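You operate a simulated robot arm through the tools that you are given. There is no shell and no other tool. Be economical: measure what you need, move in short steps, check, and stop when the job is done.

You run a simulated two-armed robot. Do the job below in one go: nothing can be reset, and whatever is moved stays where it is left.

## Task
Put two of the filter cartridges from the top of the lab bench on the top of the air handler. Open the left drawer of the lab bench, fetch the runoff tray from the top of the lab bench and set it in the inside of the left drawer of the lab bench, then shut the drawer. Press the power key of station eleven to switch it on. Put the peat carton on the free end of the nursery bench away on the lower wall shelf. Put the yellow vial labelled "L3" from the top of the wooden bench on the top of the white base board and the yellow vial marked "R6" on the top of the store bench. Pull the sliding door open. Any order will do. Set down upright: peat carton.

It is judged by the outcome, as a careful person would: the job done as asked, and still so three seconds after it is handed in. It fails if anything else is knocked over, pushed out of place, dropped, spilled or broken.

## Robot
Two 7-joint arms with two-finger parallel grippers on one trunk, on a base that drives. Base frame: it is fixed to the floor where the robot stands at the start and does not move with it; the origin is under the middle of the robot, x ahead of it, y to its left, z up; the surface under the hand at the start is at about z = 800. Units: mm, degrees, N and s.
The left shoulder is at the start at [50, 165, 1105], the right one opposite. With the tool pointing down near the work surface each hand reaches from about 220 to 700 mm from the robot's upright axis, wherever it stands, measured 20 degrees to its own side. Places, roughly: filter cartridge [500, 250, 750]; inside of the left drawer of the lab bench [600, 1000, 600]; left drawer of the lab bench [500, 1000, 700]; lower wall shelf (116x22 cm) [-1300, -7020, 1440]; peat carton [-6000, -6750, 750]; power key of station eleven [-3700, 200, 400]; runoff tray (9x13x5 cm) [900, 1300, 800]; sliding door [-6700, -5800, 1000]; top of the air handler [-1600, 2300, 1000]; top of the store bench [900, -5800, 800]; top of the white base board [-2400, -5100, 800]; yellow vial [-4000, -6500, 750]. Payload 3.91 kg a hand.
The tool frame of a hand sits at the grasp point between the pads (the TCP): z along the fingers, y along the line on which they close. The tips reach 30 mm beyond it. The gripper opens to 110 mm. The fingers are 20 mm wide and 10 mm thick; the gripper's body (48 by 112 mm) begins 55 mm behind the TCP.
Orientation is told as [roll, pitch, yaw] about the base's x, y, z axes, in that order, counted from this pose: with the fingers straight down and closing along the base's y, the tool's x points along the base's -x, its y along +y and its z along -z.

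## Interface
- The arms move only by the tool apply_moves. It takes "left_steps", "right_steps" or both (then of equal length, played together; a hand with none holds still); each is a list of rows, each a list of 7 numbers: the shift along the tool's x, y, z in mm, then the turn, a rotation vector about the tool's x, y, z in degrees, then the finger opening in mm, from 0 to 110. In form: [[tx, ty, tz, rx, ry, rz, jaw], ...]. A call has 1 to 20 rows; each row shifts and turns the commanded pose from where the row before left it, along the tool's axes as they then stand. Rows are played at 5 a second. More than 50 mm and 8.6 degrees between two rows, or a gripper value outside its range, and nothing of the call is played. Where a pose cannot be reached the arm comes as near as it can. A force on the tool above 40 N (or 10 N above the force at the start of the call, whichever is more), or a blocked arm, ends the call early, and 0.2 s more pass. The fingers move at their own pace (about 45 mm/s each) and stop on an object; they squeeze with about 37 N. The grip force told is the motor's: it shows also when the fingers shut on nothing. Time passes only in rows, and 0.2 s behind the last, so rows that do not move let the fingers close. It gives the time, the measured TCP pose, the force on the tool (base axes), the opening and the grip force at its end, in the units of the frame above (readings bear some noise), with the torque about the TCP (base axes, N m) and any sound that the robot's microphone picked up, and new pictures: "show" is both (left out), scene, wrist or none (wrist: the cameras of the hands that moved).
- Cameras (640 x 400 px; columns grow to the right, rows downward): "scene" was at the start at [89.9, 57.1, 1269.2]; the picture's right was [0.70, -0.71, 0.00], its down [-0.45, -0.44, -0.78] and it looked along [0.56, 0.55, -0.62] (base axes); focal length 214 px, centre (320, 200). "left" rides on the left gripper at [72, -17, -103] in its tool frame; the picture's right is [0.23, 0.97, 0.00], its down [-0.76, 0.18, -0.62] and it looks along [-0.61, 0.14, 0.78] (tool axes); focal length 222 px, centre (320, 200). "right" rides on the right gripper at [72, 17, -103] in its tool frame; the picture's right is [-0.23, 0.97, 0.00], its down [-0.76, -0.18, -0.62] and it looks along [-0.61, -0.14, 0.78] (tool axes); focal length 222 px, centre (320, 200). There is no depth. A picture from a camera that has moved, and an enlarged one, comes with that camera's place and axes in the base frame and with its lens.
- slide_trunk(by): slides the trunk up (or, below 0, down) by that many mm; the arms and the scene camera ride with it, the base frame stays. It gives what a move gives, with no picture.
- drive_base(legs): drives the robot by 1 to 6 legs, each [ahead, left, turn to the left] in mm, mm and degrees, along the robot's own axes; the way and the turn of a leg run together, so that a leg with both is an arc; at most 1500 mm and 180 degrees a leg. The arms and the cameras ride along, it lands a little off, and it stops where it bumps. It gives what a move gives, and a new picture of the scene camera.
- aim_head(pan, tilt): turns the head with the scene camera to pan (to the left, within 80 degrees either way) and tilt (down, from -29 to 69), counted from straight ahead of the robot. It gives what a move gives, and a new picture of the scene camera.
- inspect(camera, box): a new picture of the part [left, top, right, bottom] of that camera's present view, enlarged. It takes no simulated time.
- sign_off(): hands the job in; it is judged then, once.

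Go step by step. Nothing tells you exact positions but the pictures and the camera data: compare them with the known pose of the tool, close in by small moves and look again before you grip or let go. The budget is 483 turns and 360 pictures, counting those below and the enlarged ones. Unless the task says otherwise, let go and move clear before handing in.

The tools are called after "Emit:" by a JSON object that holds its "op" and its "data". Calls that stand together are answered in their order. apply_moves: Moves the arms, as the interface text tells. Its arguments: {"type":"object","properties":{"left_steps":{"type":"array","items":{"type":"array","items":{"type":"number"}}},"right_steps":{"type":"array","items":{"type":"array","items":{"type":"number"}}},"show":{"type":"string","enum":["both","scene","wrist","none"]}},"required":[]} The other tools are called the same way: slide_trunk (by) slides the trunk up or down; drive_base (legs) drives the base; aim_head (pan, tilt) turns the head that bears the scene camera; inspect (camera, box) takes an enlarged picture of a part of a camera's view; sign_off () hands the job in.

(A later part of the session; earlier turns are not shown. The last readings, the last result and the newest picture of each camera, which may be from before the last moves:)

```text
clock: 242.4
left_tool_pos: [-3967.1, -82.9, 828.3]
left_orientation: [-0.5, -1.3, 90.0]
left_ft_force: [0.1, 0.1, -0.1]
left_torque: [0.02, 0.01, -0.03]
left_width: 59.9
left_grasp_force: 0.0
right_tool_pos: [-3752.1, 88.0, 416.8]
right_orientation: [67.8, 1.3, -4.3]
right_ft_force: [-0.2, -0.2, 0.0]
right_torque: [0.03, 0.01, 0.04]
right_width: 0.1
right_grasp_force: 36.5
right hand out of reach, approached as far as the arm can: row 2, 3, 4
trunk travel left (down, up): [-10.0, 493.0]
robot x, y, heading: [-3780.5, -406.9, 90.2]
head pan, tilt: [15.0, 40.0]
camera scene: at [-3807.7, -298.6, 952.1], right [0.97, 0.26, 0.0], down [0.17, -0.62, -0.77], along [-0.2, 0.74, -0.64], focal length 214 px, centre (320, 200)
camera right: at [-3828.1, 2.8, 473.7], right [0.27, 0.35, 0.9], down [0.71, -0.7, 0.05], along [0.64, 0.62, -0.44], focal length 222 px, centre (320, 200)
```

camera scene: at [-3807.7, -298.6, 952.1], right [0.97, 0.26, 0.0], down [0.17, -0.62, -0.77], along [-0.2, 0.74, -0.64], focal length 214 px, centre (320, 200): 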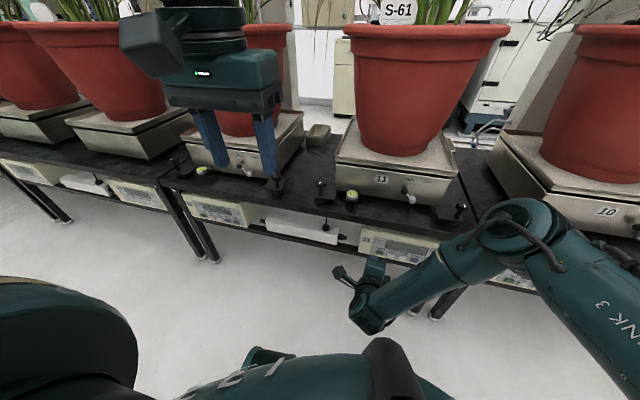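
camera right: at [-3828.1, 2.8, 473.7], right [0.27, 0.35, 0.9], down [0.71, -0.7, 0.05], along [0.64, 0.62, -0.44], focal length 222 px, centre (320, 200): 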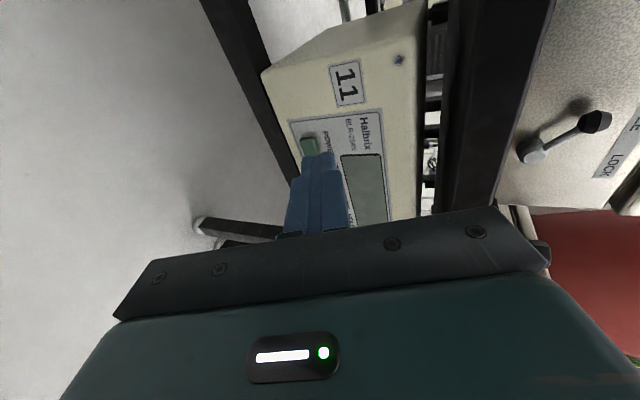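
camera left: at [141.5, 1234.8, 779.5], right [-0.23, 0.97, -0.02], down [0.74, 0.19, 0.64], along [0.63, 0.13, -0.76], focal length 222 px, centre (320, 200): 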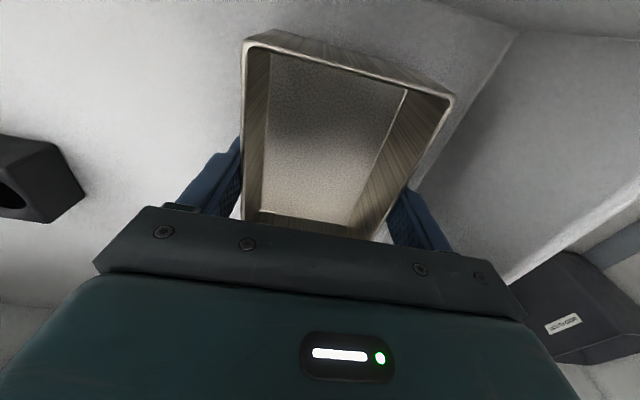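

The arm is at its reach limit because the target is across my body. I'll retract, shift the base left 110 mm and forward 50 mm, and re-approach.

Emit:
{"op": "apply_moves", "data": {"right_steps": [[0, 0, -40, 0, 0, 0, 0], [0, 0, -40, 0, 0, 0, 0]], "show": "none"}}

Emit:
{"op": "drive_base", "data": {"legs": [[50, 110, 0]]}}

Emit:
{"op": "apply_moves", "data": {"right_steps": [[-25, 0, 0, 0, 0, 0, 0], [-25, 0, 0, 0, 0, 0, 0], [-25, 0, 0, 0, 0, 0, 0], [-25, 0, 0, 0, 0, 0, 0], [-20, 0, 0, 0, 0, 0, 0]], "show": "wrist"}}

```text
clock: 243.0
left_tool_pos: [-3966.8, -81.0, 827.3]
left_orientation: [-0.4, -1.1, 90.1]
left_ft_force: [0.4, 0.0, 0.2]
left_torque: [-0.05, 0.02, 0.01]
left_width: 59.9
left_grasp_force: 0.0
right_tool_pos: [-3752.3, 18.8, 447.4]
right_orientation: [68.7, 1.4, -4.5]
right_ft_force: [-0.2, 1.1, 0.4]
right_torque: [0.01, -0.06, -0.01]
right_width: 0.1
right_grasp_force: 36.7
trunk travel left (down, up): [-10.0, 493.0]
robot x, y, heading: [-3785.0, -406.1, 90.6]
head pan, tilt: [15.0, 40.0]
```

```text
clock: 244.7
left_tool_pos: [-4077.0, -32.6, 826.7]
left_orientation: [-0.5, -1.2, 90.1]
left_ft_force: [-0.2, -0.2, -0.6]
left_torque: [-0.03, -0.02, 0.01]
left_width: 59.9
left_grasp_force: 0.1
right_tool_pos: [-3864.8, 67.7, 448.4]
right_orientation: [68.5, 1.5, -4.3]
right_ft_force: [0.1, -0.1, 0.4]
right_torque: [-0.01, 0.01, -0.05]
right_width: 0.0
right_grasp_force: 37.1
trunk travel left (down, up): [-10.0, 493.0]
robot x, y, heading: [-3897.5, -358.9, 90.2]
head pan, tilt: [15.0, 40.0]
camera scene: at [-3917.9, -247.7, 951.8], right [0.97, 0.26, 0.0], down [0.17, -0.62, -0.76], along [-0.2, 0.74, -0.64], focal length 214 px, centre (320, 200)
```

scene: 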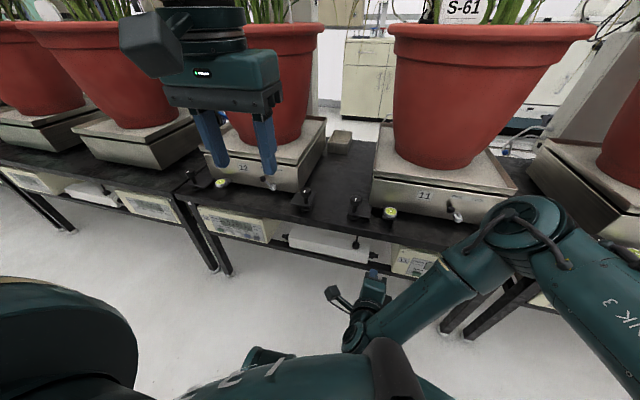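

```text
clock: 245.9
left_tool_pos: [-4077.7, -30.3, 825.1]
left_orientation: [-0.7, -1.0, 90.1]
left_ft_force: [0.8, -0.5, -0.4]
left_torque: [-0.03, 0.01, 0.04]
left_width: 59.9
left_grasp_force: 0.1
right_tool_pos: [-3809.0, 70.4, 489.1]
right_orientation: [70.1, 1.5, -5.8]
right_ft_force: [0.1, 0.3, -0.5]
right_torque: [-0.01, 0.03, 0.02]
right_width: 0.0
right_grasp_force: 37.2
right hand out of reach, approached as far as the arm can: row 2, 3, 4, 5
trunk travel left (down, up): [-10.0, 493.0]
robot x, y, heading: [-3894.5, -353.7, 90.2]
head pan, tilt: [15.0, 40.0]
camera right: at [-3887.6, -15.4, 542.0], right [0.28, 0.3, 0.91], down [0.69, -0.72, 0.02], along [0.66, 0.62, -0.41], focal length 222 px, centre (320, 200)
```

right: 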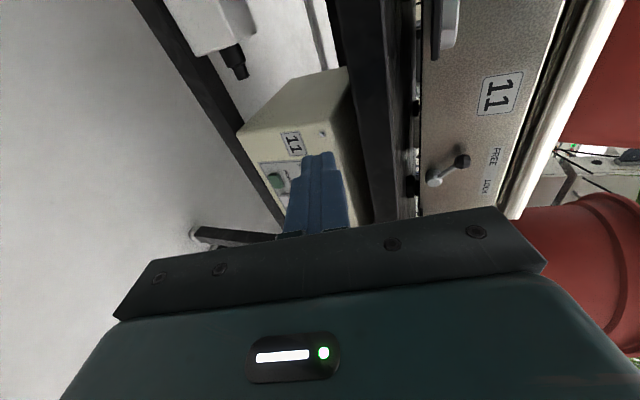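

I'll steepen the tilt to about 45°, which should let the hand get lower.

Emit:
{"op": "apply_moves", "data": {"right_steps": [[0, 0, -10, 8.3, 0, 0, 0], [0, 0, -10, 8.3, 0, 0, 0], [0, 0, -10, 8.3, 0, 0, 0], [-20, 0, 0, 0, 0, 0, 0], [-20, 0, 0, 0, 0, 0, 0], [-20, 0, 0, 0, 0, 0, 0], [-12, -10, 10, 0, 0, 0, 0], [0, -10, 10, 0, 0, 0, 0], [0, -10, 10, 0, 0, 0, 0]]}}

```text
clock: 247.9
left_tool_pos: [-4077.1, -33.4, 826.3]
left_orientation: [-0.5, -1.3, 90.1]
left_ft_force: [0.7, 0.6, -0.5]
left_torque: [0.0, -0.02, 0.01]
left_width: 59.9
left_grasp_force: 0.1
right_tool_pos: [-3740.6, 22.3, 460.0]
right_orientation: [43.8, 1.5, -4.4]
right_ft_force: [-0.6, -0.6, -0.3]
right_torque: [-0.01, -0.02, -0.01]
right_width: 0.1
right_grasp_force: 36.6
trunk travel left (down, up): [-10.0, 493.0]
robot x, y, heading: [-3891.8, -354.9, 90.2]
head pan, tilt: [15.0, 40.0]
camera scene: at [-3918.2, -249.2, 952.1], right [0.97, 0.26, 0.0], down [0.17, -0.62, -0.77], along [-0.2, 0.74, -0.64], focal length 214 px, centre (320, 200)
camera right: at [-3815.2, -31.5, 548.0], right [0.3, 0.68, 0.67], down [0.72, -0.62, 0.31], along [0.62, 0.39, -0.68], focal length 222 px, centre (320, 200)
```

scene: 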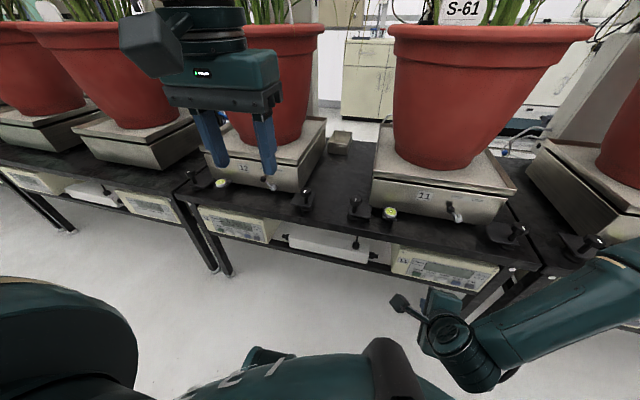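
right: 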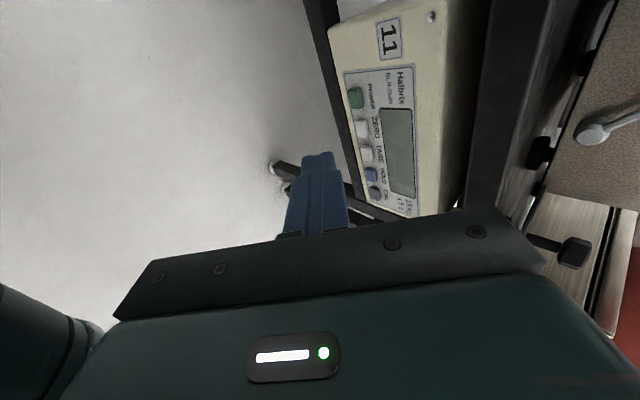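

Now the pose is reachable. Key refined to ≈(-3731,167,369); approaching to a point ~35 mm before it.

Emit:
{"op": "apply_moves", "data": {"right_steps": [[-1.6, 1.4, 22.3, 0, 0, 0, 0], [-1.6, 1.4, 22.3, 0, 0, 0, 0], [-1.6, 1.4, 22.3, 0, 0, 0, 0], [-1.6, 1.4, 22.3, 0, 0, 0, 0], [-1.6, 1.4, 22.3, 0, 0, 0, 0]]}}

Emit:
{"op": "inspect", "data": {"camera": "scene", "box": [350, 210, 510, 310]}}

```text
clock: 249.1
left_tool_pos: [-4077.3, -34.0, 826.7]
left_orientation: [-0.4, -1.2, 90.1]
left_ft_force: [-0.2, -0.2, 0.2]
left_torque: [-0.02, -0.02, 0.0]
left_width: 59.9
left_grasp_force: 0.1
right_tool_pos: [-3741.4, 111.0, 391.9]
right_orientation: [43.4, 1.3, -4.6]
right_ft_force: [-0.5, -0.5, 0.8]
right_torque: [-0.01, 0.01, 0.01]
right_width: 0.0
right_grasp_force: 36.5
right hand out of reach, approached as far as the arm can: row 2, 3, 4
trunk travel left (down, up): [-10.0, 493.0]
robot x, y, heading: [-3894.9, -354.8, 90.4]
head pan, tilt: [15.0, 40.0]
camera scene: at [-3918.2, -249.2, 952.1], right [0.97, 0.26, 0.0], down [0.17, -0.62, -0.77], along [-0.2, 0.74, -0.64], focal length 214 px, centre (320, 200)
camera right: at [-3815.6, 57.1, 479.7], right [0.3, 0.68, 0.67], down [0.72, -0.62, 0.31], along [0.63, 0.39, -0.68], focal length 222 px, centre (320, 200)
```

scene: 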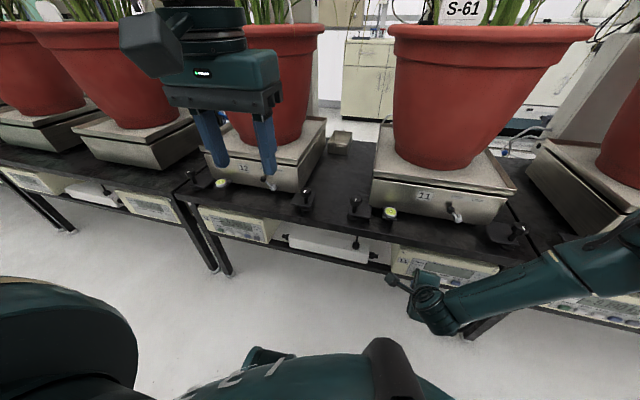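
right: 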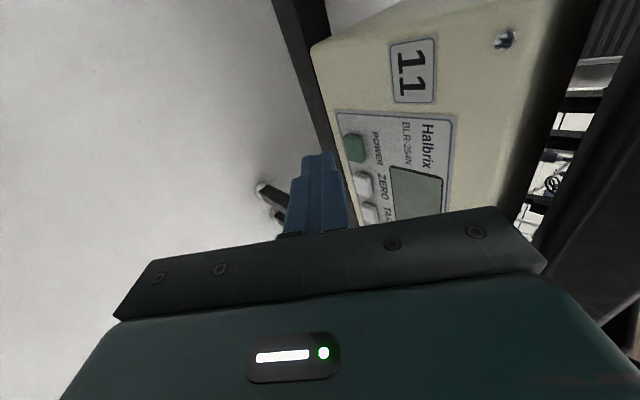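

```text
4.00 times, centred on (430, 260) of scene
camera zoom: at [-3918.2, -249.2, 952.1], right [0.97, 0.26, 0.0], down [0.17, -0.62, -0.77], along [-0.2, 0.74, -0.64], focal length 858 px, centre (-120, -40)
```

zoom: 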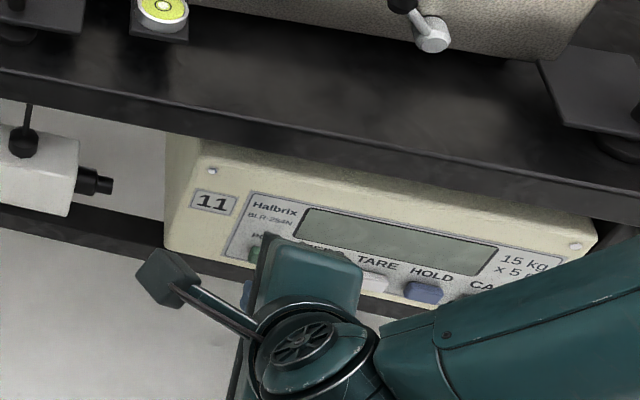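

Tip is level with the key and ~23 mm short, 7 mm too far left. Correcting sideways and pressing forward in small steps.

Emit:
{"op": "apply_moves", "data": {"right_steps": [[-7, 0, 0, 0, 0, 0, 0], [0, 3.6, 3.5, 0, 0, 0, 0], [0, 3.6, 3.5, 0, 0, 0, 0], [0, 3.6, 3.5, 0, 0, 0, 0]], "show": "wrist"}}

```text
clock: 250.1
left_tool_pos: [-4077.1, -32.9, 828.9]
left_orientation: [-0.5, -1.3, 90.1]
left_ft_force: [-0.5, 0.2, 0.6]
left_torque: [0.0, 0.0, -0.02]
left_width: 59.8
left_grasp_force: 0.0
right_tool_pos: [-3737.0, 127.3, 393.5]
right_orientation: [43.8, 1.5, -4.4]
right_ft_force: [0.9, -0.6, 0.4]
right_torque: [0.0, -0.01, 0.04]
right_width: 0.0
right_grasp_force: 36.9
right hand out of reach, approached as far as the arm can: row 1
trunk travel left (down, up): [-10.0, 493.0]
robot x, y, heading: [-3899.5, -357.5, 90.1]
head pan, tilt: [15.0, 40.0]
camera right: at [-3811.0, 72.6, 482.3], right [0.3, 0.68, 0.67], down [0.72, -0.62, 0.31], along [0.62, 0.39, -0.68], focal length 222 px, centre (320, 200)
```

right: 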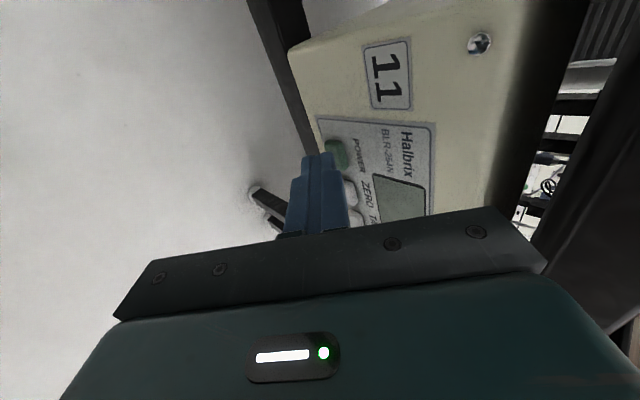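

Emit:
{"op": "apply_moves", "data": {"right_steps": [[-1, 2, 3.5, 0, 0, 0, 0], [-1, 2, 3.5, 0, 0, 0, 0], [-1, 2, 2.5, 0, 0, 0, 0], [0, 2, 2, 0, 0, 0, 0], [0, 2, 2, 0, 0, 0, 0], [0, 2, 2, 0, 0, 0, 0]], "show": "wrist"}}

Emit:
{"op": "inspect", "data": {"camera": "scene", "box": [350, 210, 510, 310]}}

```text
clock: 251.5
left_tool_pos: [-4077.1, -35.4, 827.4]
left_orientation: [-0.5, -1.4, 90.0]
left_ft_force: [-0.2, -0.1, 0.3]
left_torque: [0.01, 0.01, 0.01]
left_width: 59.7
left_grasp_force: 0.0
right_tool_pos: [-3733.1, 141.5, 389.7]
right_orientation: [43.5, 1.6, -4.3]
right_ft_force: [2.2, -33.8, 16.3]
right_torque: [-0.07, 0.12, 0.14]
right_width: 0.2
right_grasp_force: 37.0
trunk travel left (down, up): [-10.0, 493.0]
robot x, y, heading: [-3897.2, -356.8, 90.1]
head pan, tilt: [15.0, 40.0]
heard: click
camera right: at [-3807.2, 88.3, 478.9], right [0.3, 0.69, 0.66], down [0.73, -0.61, 0.31], along [0.62, 0.39, -0.68], focal length 222 px, centre (320, 200)
```

right: 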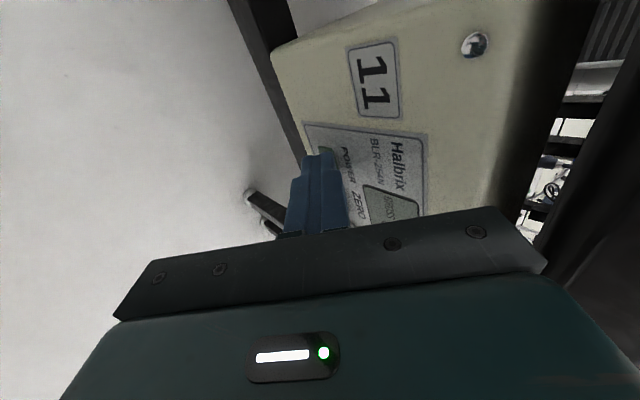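

```text
4.00 times, centred on (430, 260) of scene
camera zoom: at [-3918.4, -250.9, 952.6], right [0.97, 0.26, 0.0], down [0.17, -0.62, -0.77], along [-0.2, 0.74, -0.64], focal length 858 px, centre (-120, -40)
```

zoom: 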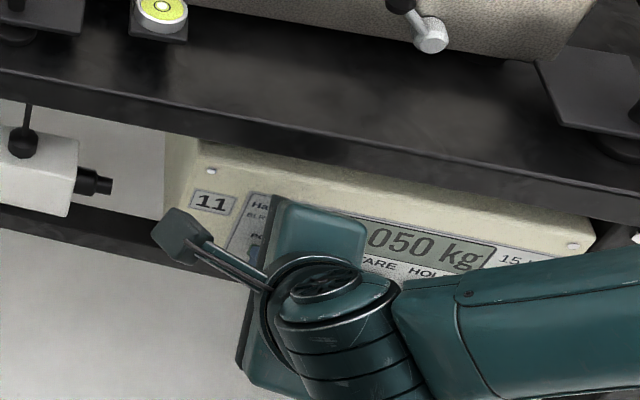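

A click was heard and the display is lit ("…050 kg"). Pulling the finger straight back.

Emit:
{"op": "apply_moves", "data": {"right_steps": [[0, -7, -7, 0, 0, 0, 0], [0, -15, -15, 0, 0, 0, 0], [0, -20, -20, 0, 0, 0, 0], [0, -20, -20, 0, 0, 0, 0], [0, 0, -40, 0, 0, 0, 0]], "show": "none"}}

Emit:
{"op": "inspect", "data": {"camera": "scene", "box": [350, 210, 510, 310]}}

```text
clock: 252.7
left_tool_pos: [-4076.9, -33.9, 828.9]
left_orientation: [-0.5, -1.3, 90.1]
left_ft_force: [-0.7, -0.2, 0.5]
left_torque: [0.01, 0.01, 0.01]
left_width: 60.0
left_grasp_force: 0.1
right_tool_pos: [-3756.5, 37.7, 433.5]
right_orientation: [43.9, 1.5, -4.4]
right_ft_force: [-0.8, -0.9, 0.1]
right_torque: [-0.01, 0.02, -0.01]
right_width: 0.1
right_grasp_force: 37.1
right hand out of reach, approached as far as the arm can: row 3, 4
trunk travel left (down, up): [-10.0, 493.0]
robot x, y, heading: [-3892.2, -358.7, 90.1]
head pan, tilt: [15.0, 40.0]
```

```text
4.00 times, centred on (430, 260) of scene
camera zoom: at [-3918.2, -249.2, 952.1], right [0.97, 0.26, 0.0], down [0.17, -0.62, -0.77], along [-0.2, 0.74, -0.64], focal length 858 px, centre (-120, -40)
```

zoom: 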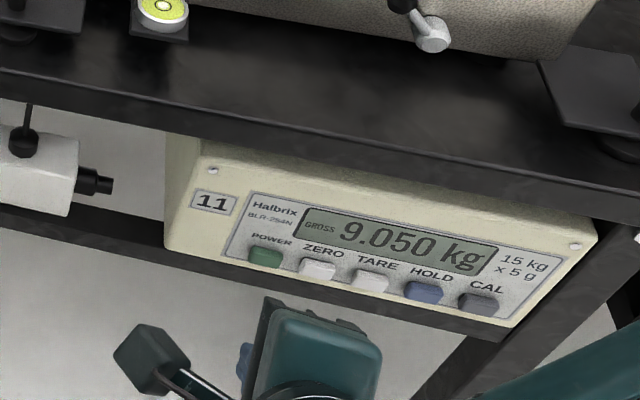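

Station eleven is on (9.050 kg). I'll back away, raise the trunk and fold the right hand to its downward pose.

Emit:
{"op": "drive_base", "data": {"legs": [[-60, 0, 0]]}}

Emit:
{"op": "slide_trunk", "data": {"by": 300}}

Emit:
{"op": "apply_moves", "data": {"right_steps": [[0, 20, -20, 7.3, 0, 0, 60], [0, 0, -20, 7.3, 0, 0, 60], [0, 0, -20, 7.3, 0, 0, 60], [0, 0, -20, 7.3, 0, 0, 60], [0, 0, -20, 7.3, 0, 0, 60], [0, 0, -20, 7.3, 0, 0, 60], [0, 0, 0, 0, 0, -8.2, 60], [0, 0, 0, 0, 0, -8.2, 60], [0, 0, 0, 0, 0, -8.2, 60], [0, 0, 0, 0, 0, -8.2, 60], [0, 0, 0, 0, 0, -8.2, 60], [0, 0, 0, 0, 0, -8.2, 60], [0, 0, 0, 0, 0, -8.2, 60], [0, 0, 0, 0, 0, -8.2, 60], [0, 0, 0, 0, 0, -8.2, 60], [0, 0, 0, 0, 0, -8.2, 60], [0, 0, 0, 0, 0, -8, 60]], "show": "none"}}

Emit:
{"op": "aim_head", "data": {"pan": 0, "tilt": 20}}

```text
clock: 253.6
left_tool_pos: [-4076.8, -93.6, 827.4]
left_orientation: [-0.5, -1.3, 90.1]
left_ft_force: [-0.2, -0.3, 0.4]
left_torque: [-0.02, 0.01, -0.01]
left_width: 59.9
left_grasp_force: 0.1
right_tool_pos: [-3758.1, -22.2, 432.7]
right_orientation: [43.8, 1.4, -4.3]
right_ft_force: [-0.1, -0.1, -0.2]
right_torque: [0.01, 0.01, -0.01]
right_width: 0.0
right_grasp_force: 36.6
trunk travel left (down, up): [-10.0, 493.0]
robot x, y, heading: [-3891.0, -418.9, 90.4]
head pan, tilt: [15.0, 40.0]
camera scene: at [-3918.0, -308.8, 952.1], right [0.97, 0.26, 0.0], down [0.17, -0.62, -0.77], along [-0.2, 0.74, -0.64], focal length 214 px, centre (320, 200)
```

scene: 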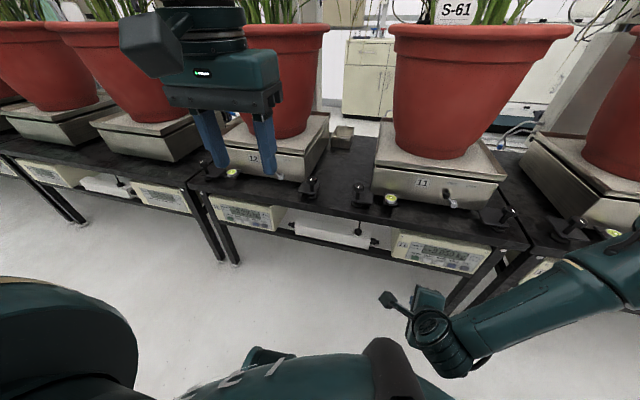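

```text
clock: 256.6
left_tool_pos: [-4078.8, -93.2, 1127.6]
left_orientation: [-0.5, -1.3, 90.1]
left_ft_force: [0.4, 0.5, 0.5]
left_torque: [-0.01, -0.02, 0.02]
left_width: 59.9
left_grasp_force: 0.2
right_tool_pos: [-3757.5, -20.4, 732.3]
right_orientation: [43.8, 1.5, -4.3]
right_ft_force: [0.6, -0.3, 0.6]
right_torque: [0.02, 0.0, -0.01]
right_width: 0.0
right_grasp_force: 37.3
trunk travel left (down, up): [-310.0, 193.0]
robot x, y, heading: [-3893.7, -419.3, 90.3]
head pan, tilt: [15.0, 40.0]
```

```text
clock: 260.2
left_tool_pos: [-4076.3, -93.6, 1127.6]
left_orientation: [-0.5, -1.3, 90.0]
left_ft_force: [0.2, 0.0, 1.0]
left_torque: [-0.02, 0.0, 0.01]
left_width: 60.3
left_grasp_force: 0.1
right_tool_pos: [-3755.6, -57.0, 851.5]
right_orientation: [1.4, 0.0, 85.8]
right_ft_force: [0.2, 0.4, -0.9]
right_torque: [-0.02, 0.03, -0.03]
right_width: 60.0
right_grasp_force: 0.1
trunk travel left (down, up): [-310.0, 193.0]
robot x, y, heading: [-3897.2, -415.8, 90.2]
head pan, tilt: [15.0, 40.0]
```

```text
clock: 261.1
left_tool_pos: [-4077.4, -92.4, 1126.6]
left_orientation: [-0.5, -1.3, 90.1]
left_ft_force: [0.0, 0.0, -0.4]
left_torque: [0.01, 0.02, 0.05]
left_width: 59.8
left_grasp_force: 0.1
right_tool_pos: [-3755.8, -56.9, 852.7]
right_orientation: [1.5, 0.0, 85.5]
right_ft_force: [0.9, 0.2, 0.3]
right_torque: [0.02, 0.01, 0.03]
right_width: 60.2
right_grasp_force: 0.1
trunk travel left (down, up): [-310.0, 193.0]
robot x, y, heading: [-3888.7, -419.3, 90.2]
head pan, tilt: [0.0, 20.0]
camera scene: at [-3896.1, -297.8, 1283.4], right [1.0, 0.0, 0.0], down [0.0, -0.34, -0.94], along [0.0, 0.94, -0.34], focal length 214 px, centre (320, 200)
```

scene: 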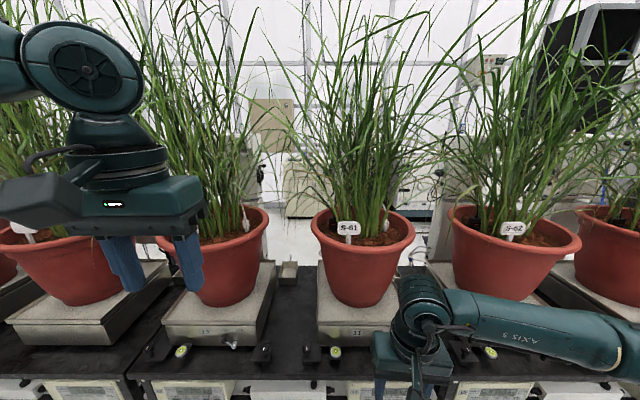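

Turning around to look south for a route to the other work areas.

Emit:
{"op": "drive_base", "data": {"legs": [[0, 0, -90], [0, 0, -90]]}}

Emit:
{"op": "slide_trunk", "data": {"by": 190}}

Emit:
{"op": "aim_head", "data": {"pan": 0, "tilt": 12}}

Emit:
{"op": "aim_head", "data": {"pan": 60, "tilt": 12}}

```text
clock: 269.1
left_tool_pos: [-3704.0, -736.0, 1127.3]
left_orientation: [-0.4, -1.3, -88.3]
left_ft_force: [0.2, -0.2, -0.1]
left_torque: [0.03, 0.0, -0.01]
left_width: 60.1
left_grasp_force: 0.1
right_tool_pos: [-4023.2, -782.0, 851.4]
right_orientation: [1.5, 0.0, -92.7]
right_ft_force: [-0.4, 0.3, 0.0]
right_torque: [0.0, 0.01, 0.0]
right_width: 60.2
right_grasp_force: 0.1
trunk travel left (down, up): [-310.0, 193.0]
robot x, y, heading: [-3895.5, -415.5, -88.3]
head pan, tilt: [0.0, 20.0]
camera scene: at [-3892.0, -542.6, 1283.5], right [-1.0, -0.03, 0.0], down [-0.01, 0.34, -0.94], along [0.03, -0.94, -0.34], focal length 214 px, centre (320, 200)
```

scene: 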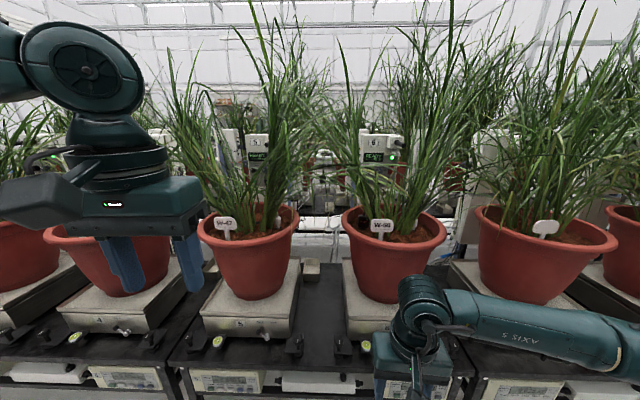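

```text
clock: 271.1
left_tool_pos: [-3704.7, -736.2, 1318.1]
left_orientation: [-0.5, -1.3, -88.3]
left_ft_force: [-0.9, -0.4, -0.4]
left_torque: [0.0, 0.01, 0.01]
left_width: 59.8
left_grasp_force: 0.0
right_tool_pos: [-4023.6, -780.4, 1040.3]
right_orientation: [1.5, 0.0, -92.8]
right_ft_force: [-0.7, 0.0, -0.3]
right_torque: [-0.02, 0.0, 0.03]
right_width: 60.0
right_grasp_force: 0.0
trunk travel left (down, up): [-500.0, 3.0]
robot x, y, heading: [-3893.9, -417.2, -88.2]
head pan, tilt: [0.0, 20.0]
```

```text
clock: 271.8
left_tool_pos: [-3702.8, -736.4, 1317.2]
left_orientation: [-0.4, -1.3, -88.2]
left_ft_force: [1.1, -0.3, 0.0]
left_torque: [0.02, 0.02, -0.02]
left_width: 60.2
left_grasp_force: 0.0
right_tool_pos: [-4022.7, -781.0, 1041.8]
right_orientation: [1.5, 0.1, -92.8]
right_ft_force: [0.2, -0.1, -0.2]
right_torque: [-0.02, 0.03, -0.01]
right_width: 60.1
right_grasp_force: 0.2
trunk travel left (down, up): [-500.0, 3.0]
robot x, y, heading: [-3899.1, -415.6, -88.2]
head pan, tilt: [0.0, 12.0]
camera scene: at [-3891.9, -542.7, 1486.5], right [-1.0, -0.03, 0.0], down [-0.01, 0.21, -0.98], along [0.03, -0.98, -0.21], focal length 214 px, centre (320, 200)
```

scene: 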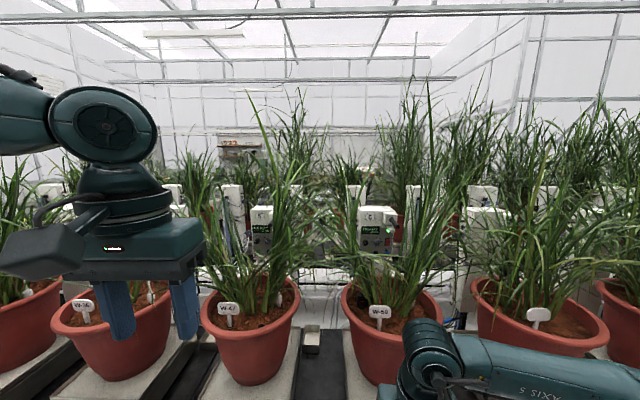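

```text
clock: 273.1
left_tool_pos: [-3703.6, -736.2, 1317.7]
left_orientation: [-0.6, -1.3, -88.4]
left_ft_force: [0.2, -0.4, 0.1]
left_torque: [-0.01, 0.04, -0.01]
left_width: 60.0
left_grasp_force: 0.0
right_tool_pos: [-4023.4, -781.8, 1041.3]
right_orientation: [1.5, 0.0, -92.7]
right_ft_force: [0.1, 0.8, 0.4]
right_torque: [0.01, 0.0, 0.03]
right_width: 60.0
right_grasp_force: 0.1
trunk travel left (down, up): [-500.0, 3.0]
robot x, y, heading: [-3897.2, -416.7, -88.3]
head pan, tilt: [60.0, 12.0]
camera scene: at [-3812.7, -493.7, 1486.5], right [-0.47, -0.88, 0.0], down [-0.18, 0.1, -0.98], along [0.86, -0.46, -0.21], focal length 214 px, centre (320, 200)
```

scene: 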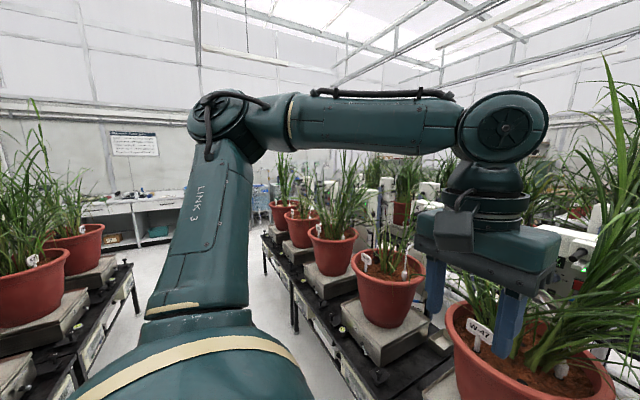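

The east side corridor along the lab bench seems to lead south. I'll go back east down the aisle and look south from there.

Emit:
{"op": "drive_base", "data": {"legs": [[0, 0, 88.3], [1500, 0, 0], [1500, 0, 0], [400, 0, 0], [0, 0, -90]]}}

Emit:
{"op": "aim_head", "data": {"pan": 0, "tilt": 18}}

```text
clock: 297.1
left_tool_pos: [-354.9, -723.1, 1317.3]
left_orientation: [-0.5, -1.3, -90.0]
left_ft_force: [0.9, 0.4, 0.4]
left_torque: [-0.03, 0.01, -0.01]
left_width: 60.1
left_grasp_force: 0.1
right_tool_pos: [-677.2, -758.4, 1040.6]
right_orientation: [1.5, 0.0, -94.6]
right_ft_force: [-0.2, -0.5, 0.1]
right_torque: [0.01, -0.01, -0.02]
right_width: 59.9
right_grasp_force: 0.1
trunk travel left (down, up): [-500.0, 3.0]
robot x, y, heading: [-535.1, -403.1, -89.9]
head pan, tilt: [60.0, 12.0]
camera scene: at [-457.0, -477.5, 1486.5], right [-0.5, -0.87, 0.0], down [-0.18, 0.1, -0.98], along [0.85, -0.49, -0.21], focal length 214 px, centre (320, 200)
```

scene: 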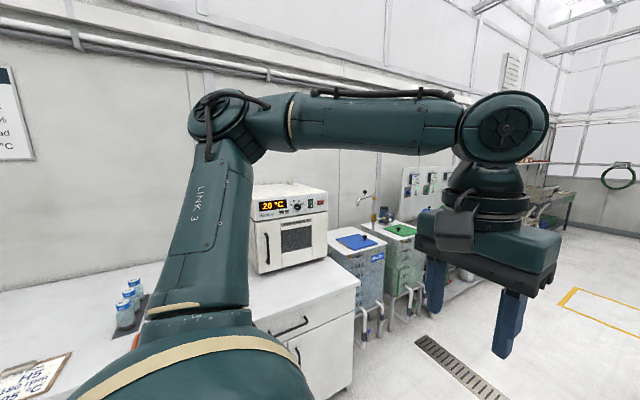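

```text
clock: 298.4
left_tool_pos: [-354.4, -723.0, 1317.8]
left_orientation: [-0.6, -1.4, -90.0]
left_ft_force: [-0.6, -0.5, -0.3]
left_torque: [0.03, -0.03, 0.01]
left_width: 59.8
left_grasp_force: 0.0
right_tool_pos: [-675.4, -757.6, 1041.3]
right_orientation: [1.5, 0.1, -94.5]
right_ft_force: [-0.3, 0.1, 0.0]
right_torque: [-0.02, -0.01, -0.01]
right_width: 59.9
right_grasp_force: 0.1
trunk travel left (down, up): [-500.0, 3.0]
robot x, y, heading: [-536.7, -399.1, -89.9]
head pan, tilt: [0.0, 18.0]
camera scene: at [-537.5, -524.3, 1476.8], right [-1.0, 0.0, 0.0], down [0.0, 0.31, -0.95], along [0.0, -0.95, -0.31], focal length 214 px, centre (320, 200)
```

scene: 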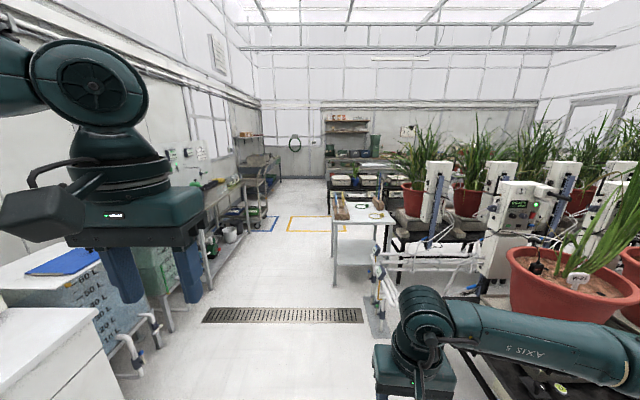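

A clear corridor runs south around x≈-250. Driving down it in stages.

Emit:
{"op": "drive_base", "data": {"legs": [[1200, 280, 0], [1400, 0, 0]]}}

Emit:
{"op": "aim_head", "data": {"pan": -25, "tilt": 15}}

```text
clock: 311.2
left_tool_pos: [-63.4, -3318.1, 1317.7]
left_orientation: [-0.5, -1.3, -89.7]
left_ft_force: [0.0, -0.8, -0.5]
left_torque: [0.0, -0.01, 0.01]
left_width: 60.2
left_grasp_force: 0.0
right_tool_pos: [-383.9, -3354.9, 1041.6]
right_orientation: [1.4, -0.1, -94.2]
right_ft_force: [-0.2, 0.0, 0.2]
right_torque: [-0.01, 0.01, -0.04]
right_width: 60.1
right_grasp_force: 0.1
trunk travel left (down, up): [-500.0, 3.0]
robot x, y, heading: [-246.7, -2990.4, -89.4]
head pan, tilt: [0.0, 18.0]
camera scene: at [-247.1, -3119.9, 1476.7], right [-1.0, -0.01, 0.0], down [0.0, 0.31, -0.95], along [0.01, -0.95, -0.31], focal length 214 px, centre (320, 200)
```

scene: 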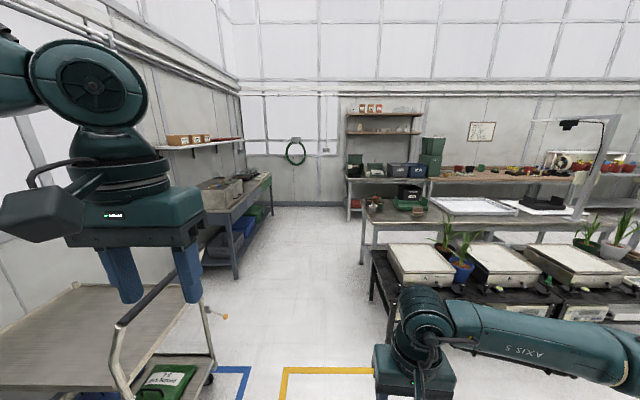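

```text
clock: 312.1
left_tool_pos: [-63.5, -3317.5, 1318.2]
left_orientation: [-0.5, -1.3, -89.7]
left_ft_force: [0.2, 0.2, 0.3]
left_torque: [0.01, -0.01, 0.0]
left_width: 60.0
left_grasp_force: 0.1
right_tool_pos: [-383.6, -3355.0, 1041.7]
right_orientation: [1.5, 0.0, -94.2]
right_ft_force: [-0.2, 0.0, 0.4]
right_torque: [-0.02, -0.03, 0.02]
right_width: 60.0
right_grasp_force: 0.1
trunk travel left (down, up): [-500.0, 3.0]
robot x, y, heading: [-245.6, -2990.6, -89.7]
head pan, tilt: [-25.0, 15.0]
camera scene: at [-286.6, -3111.4, 1481.6], right [-0.91, 0.42, 0.0], down [0.11, 0.24, -0.97], along [-0.4, -0.88, -0.26], focal length 214 px, centre (320, 200)
```

scene: 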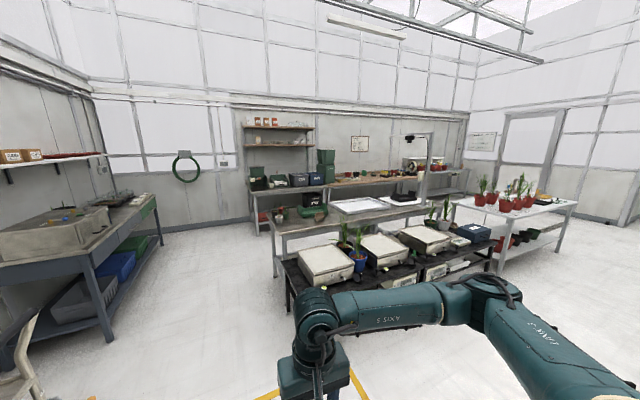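

Good overview: store bench at left (x≈600+), centre tables, wooden bench along the south wall. I'll continue to (-250,-5450) and look around there.

Emit:
{"op": "drive_base", "data": {"legs": [[1500, 0, -0.3], [950, 50, 0]]}}

Emit:
{"op": "aim_head", "data": {"pan": -60, "tilt": 20}}

Emit:
{"op": "aim_head", "data": {"pan": 50, "tilt": 25}}

```text
clock: 324.0
left_tool_pos: [0.1, -5767.3, 1317.5]
left_orientation: [-0.5, -1.3, -90.1]
left_ft_force: [-0.1, 0.1, 0.5]
left_torque: [0.02, -0.02, -0.02]
left_width: 60.0
left_grasp_force: 0.1
right_tool_pos: [-320.4, -5801.0, 1042.1]
right_orientation: [1.6, 0.0, -94.7]
right_ft_force: [-0.9, -0.3, 0.8]
right_torque: [0.01, -0.01, 0.01]
right_width: 60.0
right_grasp_force: 0.0
trunk travel left (down, up): [-500.0, 3.0]
robot x, y, heading: [-181.2, -5444.1, -90.2]
head pan, tilt: [-25.0, 15.0]
camera scene: at [-221.0, -5559.3, 1481.6], right [-0.91, 0.43, 0.0], down [0.11, 0.23, -0.97], along [-0.41, -0.87, -0.26], focal length 214 px, centre (320, 200)
```

scene: 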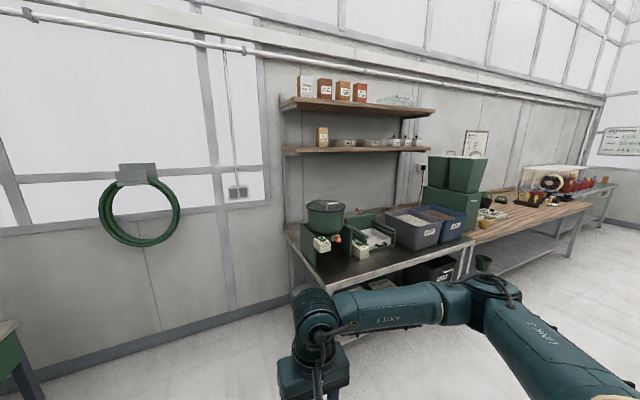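

```text
clock: 325.1
left_tool_pos: [-0.1, -5767.2, 1318.9]
left_orientation: [-0.5, -1.4, -90.3]
left_ft_force: [0.0, 0.0, 0.2]
left_torque: [0.03, -0.03, -0.01]
left_width: 60.2
left_grasp_force: 0.0
right_tool_pos: [-319.7, -5801.7, 1042.1]
right_orientation: [1.4, 0.0, -94.8]
right_ft_force: [-0.5, 0.3, 0.5]
right_torque: [0.01, 0.0, -0.02]
right_width: 59.8
right_grasp_force: 0.0
trunk travel left (down, up): [-500.0, 3.0]
robot x, y, heading: [-180.5, -5441.0, -90.3]
head pan, tilt: [-60.0, 20.0]
camera scene: at [-262.1, -5520.9, 1473.5], right [-0.5, 0.87, 0.0], down [0.3, 0.17, -0.94], along [-0.81, -0.47, -0.34], focal length 214 px, centre (320, 200)
```

scene: 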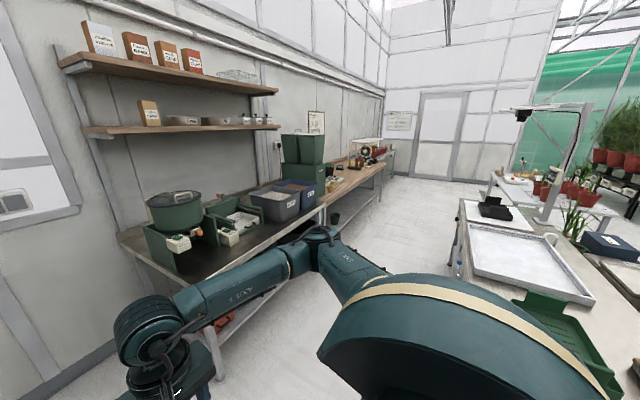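

```text
clock: 326.9
left_tool_pos: [-0.1, -5766.4, 1317.2]
left_orientation: [-0.5, -1.5, -90.1]
left_ft_force: [-1.0, 0.4, -0.9]
left_torque: [-0.03, -0.03, 0.0]
left_width: 59.9
left_grasp_force: 0.0
right_tool_pos: [-320.7, -5802.1, 1041.8]
right_orientation: [1.6, 0.0, -94.7]
right_ft_force: [0.4, -0.9, 0.2]
right_torque: [-0.01, -0.02, -0.01]
right_width: 60.0
right_grasp_force: 0.1
trunk travel left (down, up): [-500.0, 3.0]
robot x, y, heading: [-179.8, -5442.3, -90.3]
head pan, tilt: [50.0, 25.0]
camera scene: at [-111.0, -5534.0, 1465.4], right [-0.65, -0.76, 0.0], down [-0.32, 0.27, -0.91], along [0.69, -0.58, -0.42], focal length 214 px, centre (320, 200)
```

scene: 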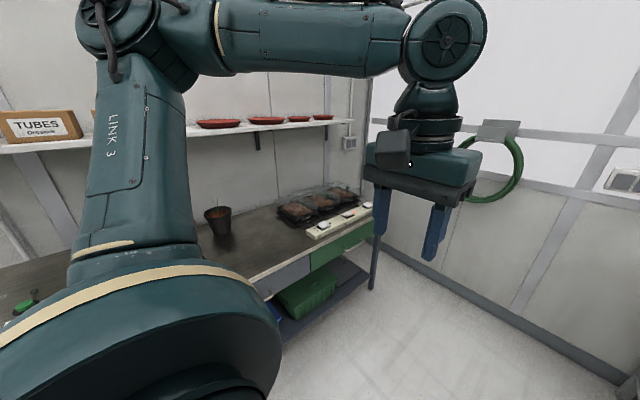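

The lower wall shelf (with a carton and saucers) is over the potting bench; the wooden bench continues west. I'll move into the aisle at y≈-5880 facing west and look.

Emit:
{"op": "drive_base", "data": {"legs": [[430, 0, 0], [0, 0, -90]]}}

Emit:
{"op": "aim_head", "data": {"pan": 0, "tilt": 25}}

```text
clock: 333.4
left_tool_pos: [-506.7, -6053.5, 1317.8]
left_orientation: [-0.6, -1.3, 179.7]
left_ft_force: [0.5, 0.3, -0.2]
left_torque: [-0.02, -0.03, -0.02]
left_width: 59.9
left_grasp_force: 0.0
right_tool_pos: [-540.6, -5731.0, 1040.6]
right_orientation: [1.5, 0.0, 175.2]
right_ft_force: [0.5, -0.4, -0.2]
right_torque: [0.0, -0.02, 0.03]
right_width: 59.8
right_grasp_force: 0.0
trunk travel left (down, up): [-500.0, 3.0]
robot x, y, heading: [-181.2, -5874.7, 179.9]
head pan, tilt: [50.0, 25.0]
camera scene: at [-271.7, -5946.2, 1465.4], right [-0.76, 0.65, 0.0], down [0.27, 0.32, -0.91], along [-0.58, -0.69, -0.42], focal length 214 px, centre (320, 200)
```

scene: 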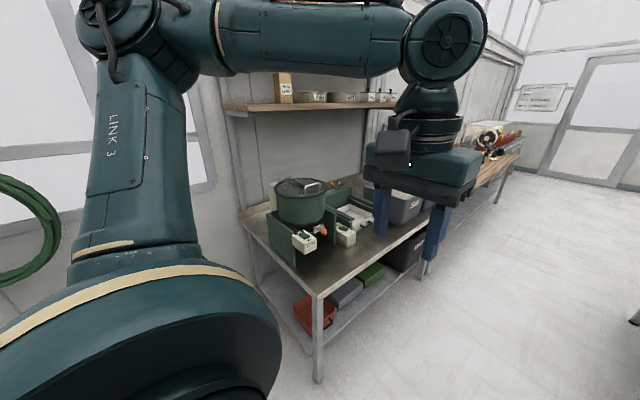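

```text
clock: 334.6
left_tool_pos: [-507.2, -6053.2, 1316.8]
left_orientation: [-0.5, -1.3, 179.7]
left_ft_force: [-0.1, -0.4, 0.4]
left_torque: [-0.01, -0.02, 0.03]
left_width: 59.9
left_grasp_force: 0.1
right_tool_pos: [-541.4, -5731.6, 1042.4]
right_orientation: [1.6, -0.1, 175.1]
right_ft_force: [0.3, 0.3, 0.6]
right_torque: [-0.02, -0.01, 0.02]
right_width: 60.2
right_grasp_force: 0.1
trunk travel left (down, up): [-500.0, 3.0]
robot x, y, heading: [-181.2, -5873.0, 180.1]
head pan, tilt: [0.0, 25.0]
camera scene: at [-304.3, -5875.7, 1465.4], right [0.0, 1.0, 0.0], down [0.42, 0.0, -0.91], along [-0.91, 0.0, -0.42], focal length 214 px, centre (320, 200)
```

scene: 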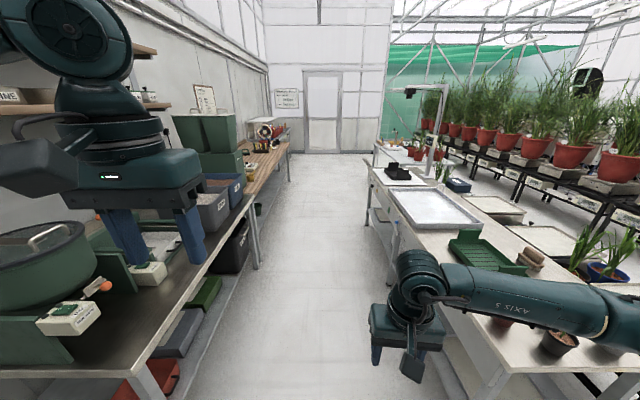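

The aisle is clear, centred at y≈-5980. Driving west to x≈-3200.

Emit:
{"op": "drive_base", "data": {"legs": [[1500, 110, 0], [1500, 0, 0]]}}

Emit:
{"op": "aim_head", "data": {"pan": 25, "tilt": 25}}

Emit:
{"op": "aim_head", "data": {"pan": -50, "tilt": 30}}

```text
refused: leg 1 is longer than a leg can be; nothing moved
```

```text
clock: 335.4
left_tool_pos: [-507.0, -6052.9, 1317.7]
left_orientation: [-0.5, -1.3, 179.7]
left_ft_force: [0.3, 0.7, 0.4]
left_torque: [-0.03, -0.02, 0.0]
left_width: 59.8
left_grasp_force: 0.1
right_tool_pos: [-540.2, -5732.1, 1040.4]
right_orientation: [1.5, 0.0, 175.2]
right_ft_force: [-0.8, -0.8, 0.6]
right_torque: [0.01, -0.01, 0.04]
right_width: 60.0
right_grasp_force: 0.0
trunk travel left (down, up): [-500.0, 3.0]
robot x, y, heading: [-184.3, -5875.1, 179.7]
head pan, tilt: [25.0, 25.0]
camera scene: at [-295.8, -5914.5, 1465.4], right [-0.42, 0.91, 0.0], down [0.38, 0.18, -0.91], along [-0.82, -0.38, -0.42], focal length 214 px, centre (320, 200)
```

scene: 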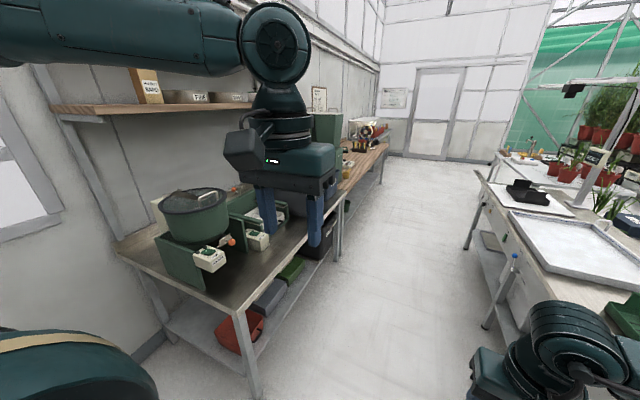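

```text
clock: 336.9
left_tool_pos: [-506.9, -6052.0, 1317.9]
left_orientation: [-0.5, -1.2, 179.7]
left_ft_force: [-0.2, 0.2, -0.6]
left_torque: [-0.02, 0.01, -0.03]
left_width: 60.1
left_grasp_force: 0.1
right_tool_pos: [-539.1, -5731.9, 1041.6]
right_orientation: [1.5, 0.0, 175.1]
right_ft_force: [0.2, 0.4, 0.2]
right_torque: [0.05, -0.02, 0.0]
right_width: 60.0
right_grasp_force: 0.0
trunk travel left (down, up): [-500.0, 3.0]
robot x, y, heading: [-181.9, -5873.1, 179.8]
head pan, tilt: [-50.0, 30.0]
camera scene: at [-270.1, -5806.5, 1457.5], right [0.77, 0.64, 0.0], down [0.32, -0.38, -0.87], along [-0.55, 0.67, -0.5], focal length 214 px, centre (320, 200)
```

scene: 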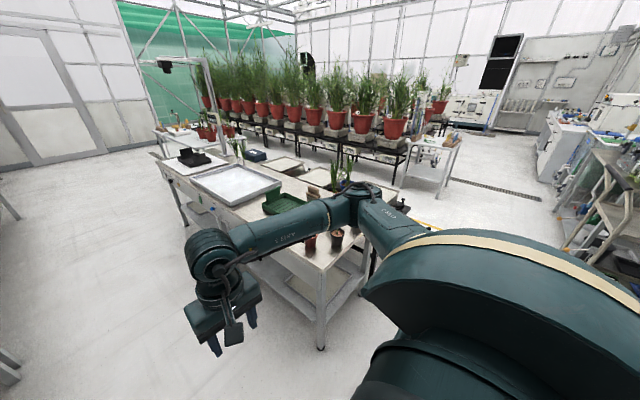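

Emit:
{"op": "drive_base", "data": {"legs": [[1400, 100, 0], [1450, 0, 0]]}}

Emit:
{"op": "aim_head", "data": {"pan": 30, "tilt": 25}}

Emit:
{"op": "aim_head", "data": {"pan": -60, "tilt": 30}}

```text
clock: 350.7
left_tool_pos: [-3359.2, -6153.8, 1318.5]
left_orientation: [-0.6, -1.2, 179.7]
left_ft_force: [-0.1, 0.4, 0.4]
left_torque: [0.0, 0.0, 0.01]
left_width: 60.0
left_grasp_force: 0.2
right_tool_pos: [-3393.5, -5833.2, 1040.7]
right_orientation: [1.5, 0.0, 175.1]
right_ft_force: [-0.1, -0.5, -0.4]
right_torque: [-0.01, 0.02, 0.01]
right_width: 59.9
right_grasp_force: 0.0
trunk travel left (down, up): [-500.0, 3.0]
robot x, y, heading: [-3038.6, -5975.8, 179.9]
head pan, tilt: [-50.0, 30.0]
camera scene: at [-3121.8, -5907.2, 1457.4], right [0.77, 0.64, 0.0], down [0.32, -0.38, -0.87], along [-0.55, 0.67, -0.5], focal length 214 px, centre (320, 200)
```

scene: 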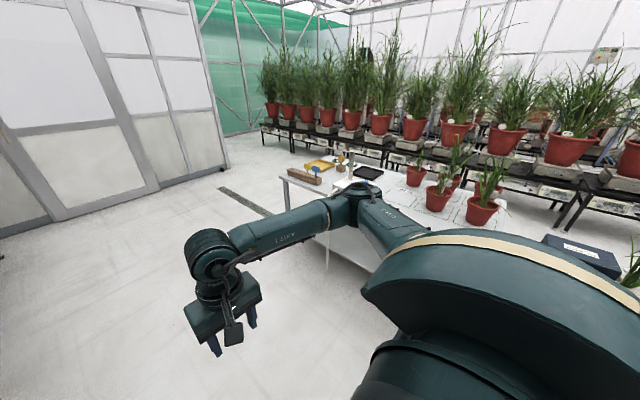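

```text
clock: 352.3
left_tool_pos: [-3357.9, -6155.2, 1317.9]
left_orientation: [-0.5, -1.4, 179.7]
left_ft_force: [-0.1, 1.0, -0.5]
left_torque: [0.0, 0.04, 0.01]
left_width: 60.0
left_grasp_force: 0.0
right_tool_pos: [-3392.9, -5833.7, 1042.6]
right_orientation: [1.6, 0.0, 175.2]
right_ft_force: [-0.3, 0.2, 0.0]
right_torque: [0.02, 0.0, 0.0]
right_width: 59.8
right_grasp_force: 0.1
trunk travel left (down, up): [-500.0, 3.0]
robot x, y, heading: [-3036.6, -5970.7, 179.9]
head pan, tilt: [30.0, 25.0]
camera scene: at [-3143.7, -6022.4, 1465.4], right [-0.5, 0.87, 0.0], down [0.37, 0.21, -0.91], along [-0.79, -0.45, -0.42], focal length 214 px, centre (320, 200)
```

scene: 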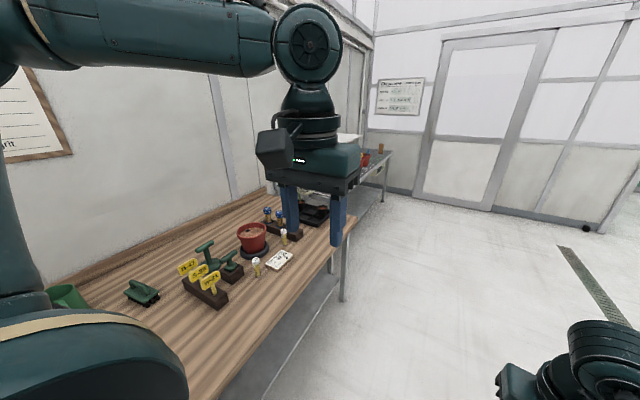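

```text
clock: 353.9
left_tool_pos: [-3358.3, -6153.6, 1318.3]
left_orientation: [-0.5, -1.3, 179.7]
left_ft_force: [0.0, 0.0, -0.2]
left_torque: [0.02, 0.0, -0.01]
left_width: 59.9
left_grasp_force: 0.0
right_tool_pos: [-3392.4, -5832.9, 1041.6]
right_orientation: [1.4, 0.0, 175.2]
right_ft_force: [-0.2, 0.4, 0.4]
right_torque: [0.01, -0.01, -0.01]
right_width: 60.0
right_grasp_force: 0.1
trunk travel left (down, up): [-500.0, 3.0]
robot x, y, heading: [-3035.9, -5970.6, 179.8]
head pan, tilt: [-60.0, 30.0]
camera scene: at [-3108.7, -5898.2, 1457.5], right [0.87, 0.5, 0.0], down [0.25, -0.43, -0.87], along [-0.43, 0.75, -0.5], focal length 214 px, centre (320, 200)
```

scene: 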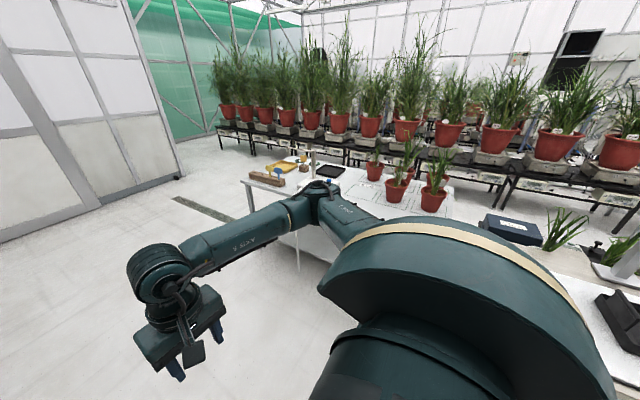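

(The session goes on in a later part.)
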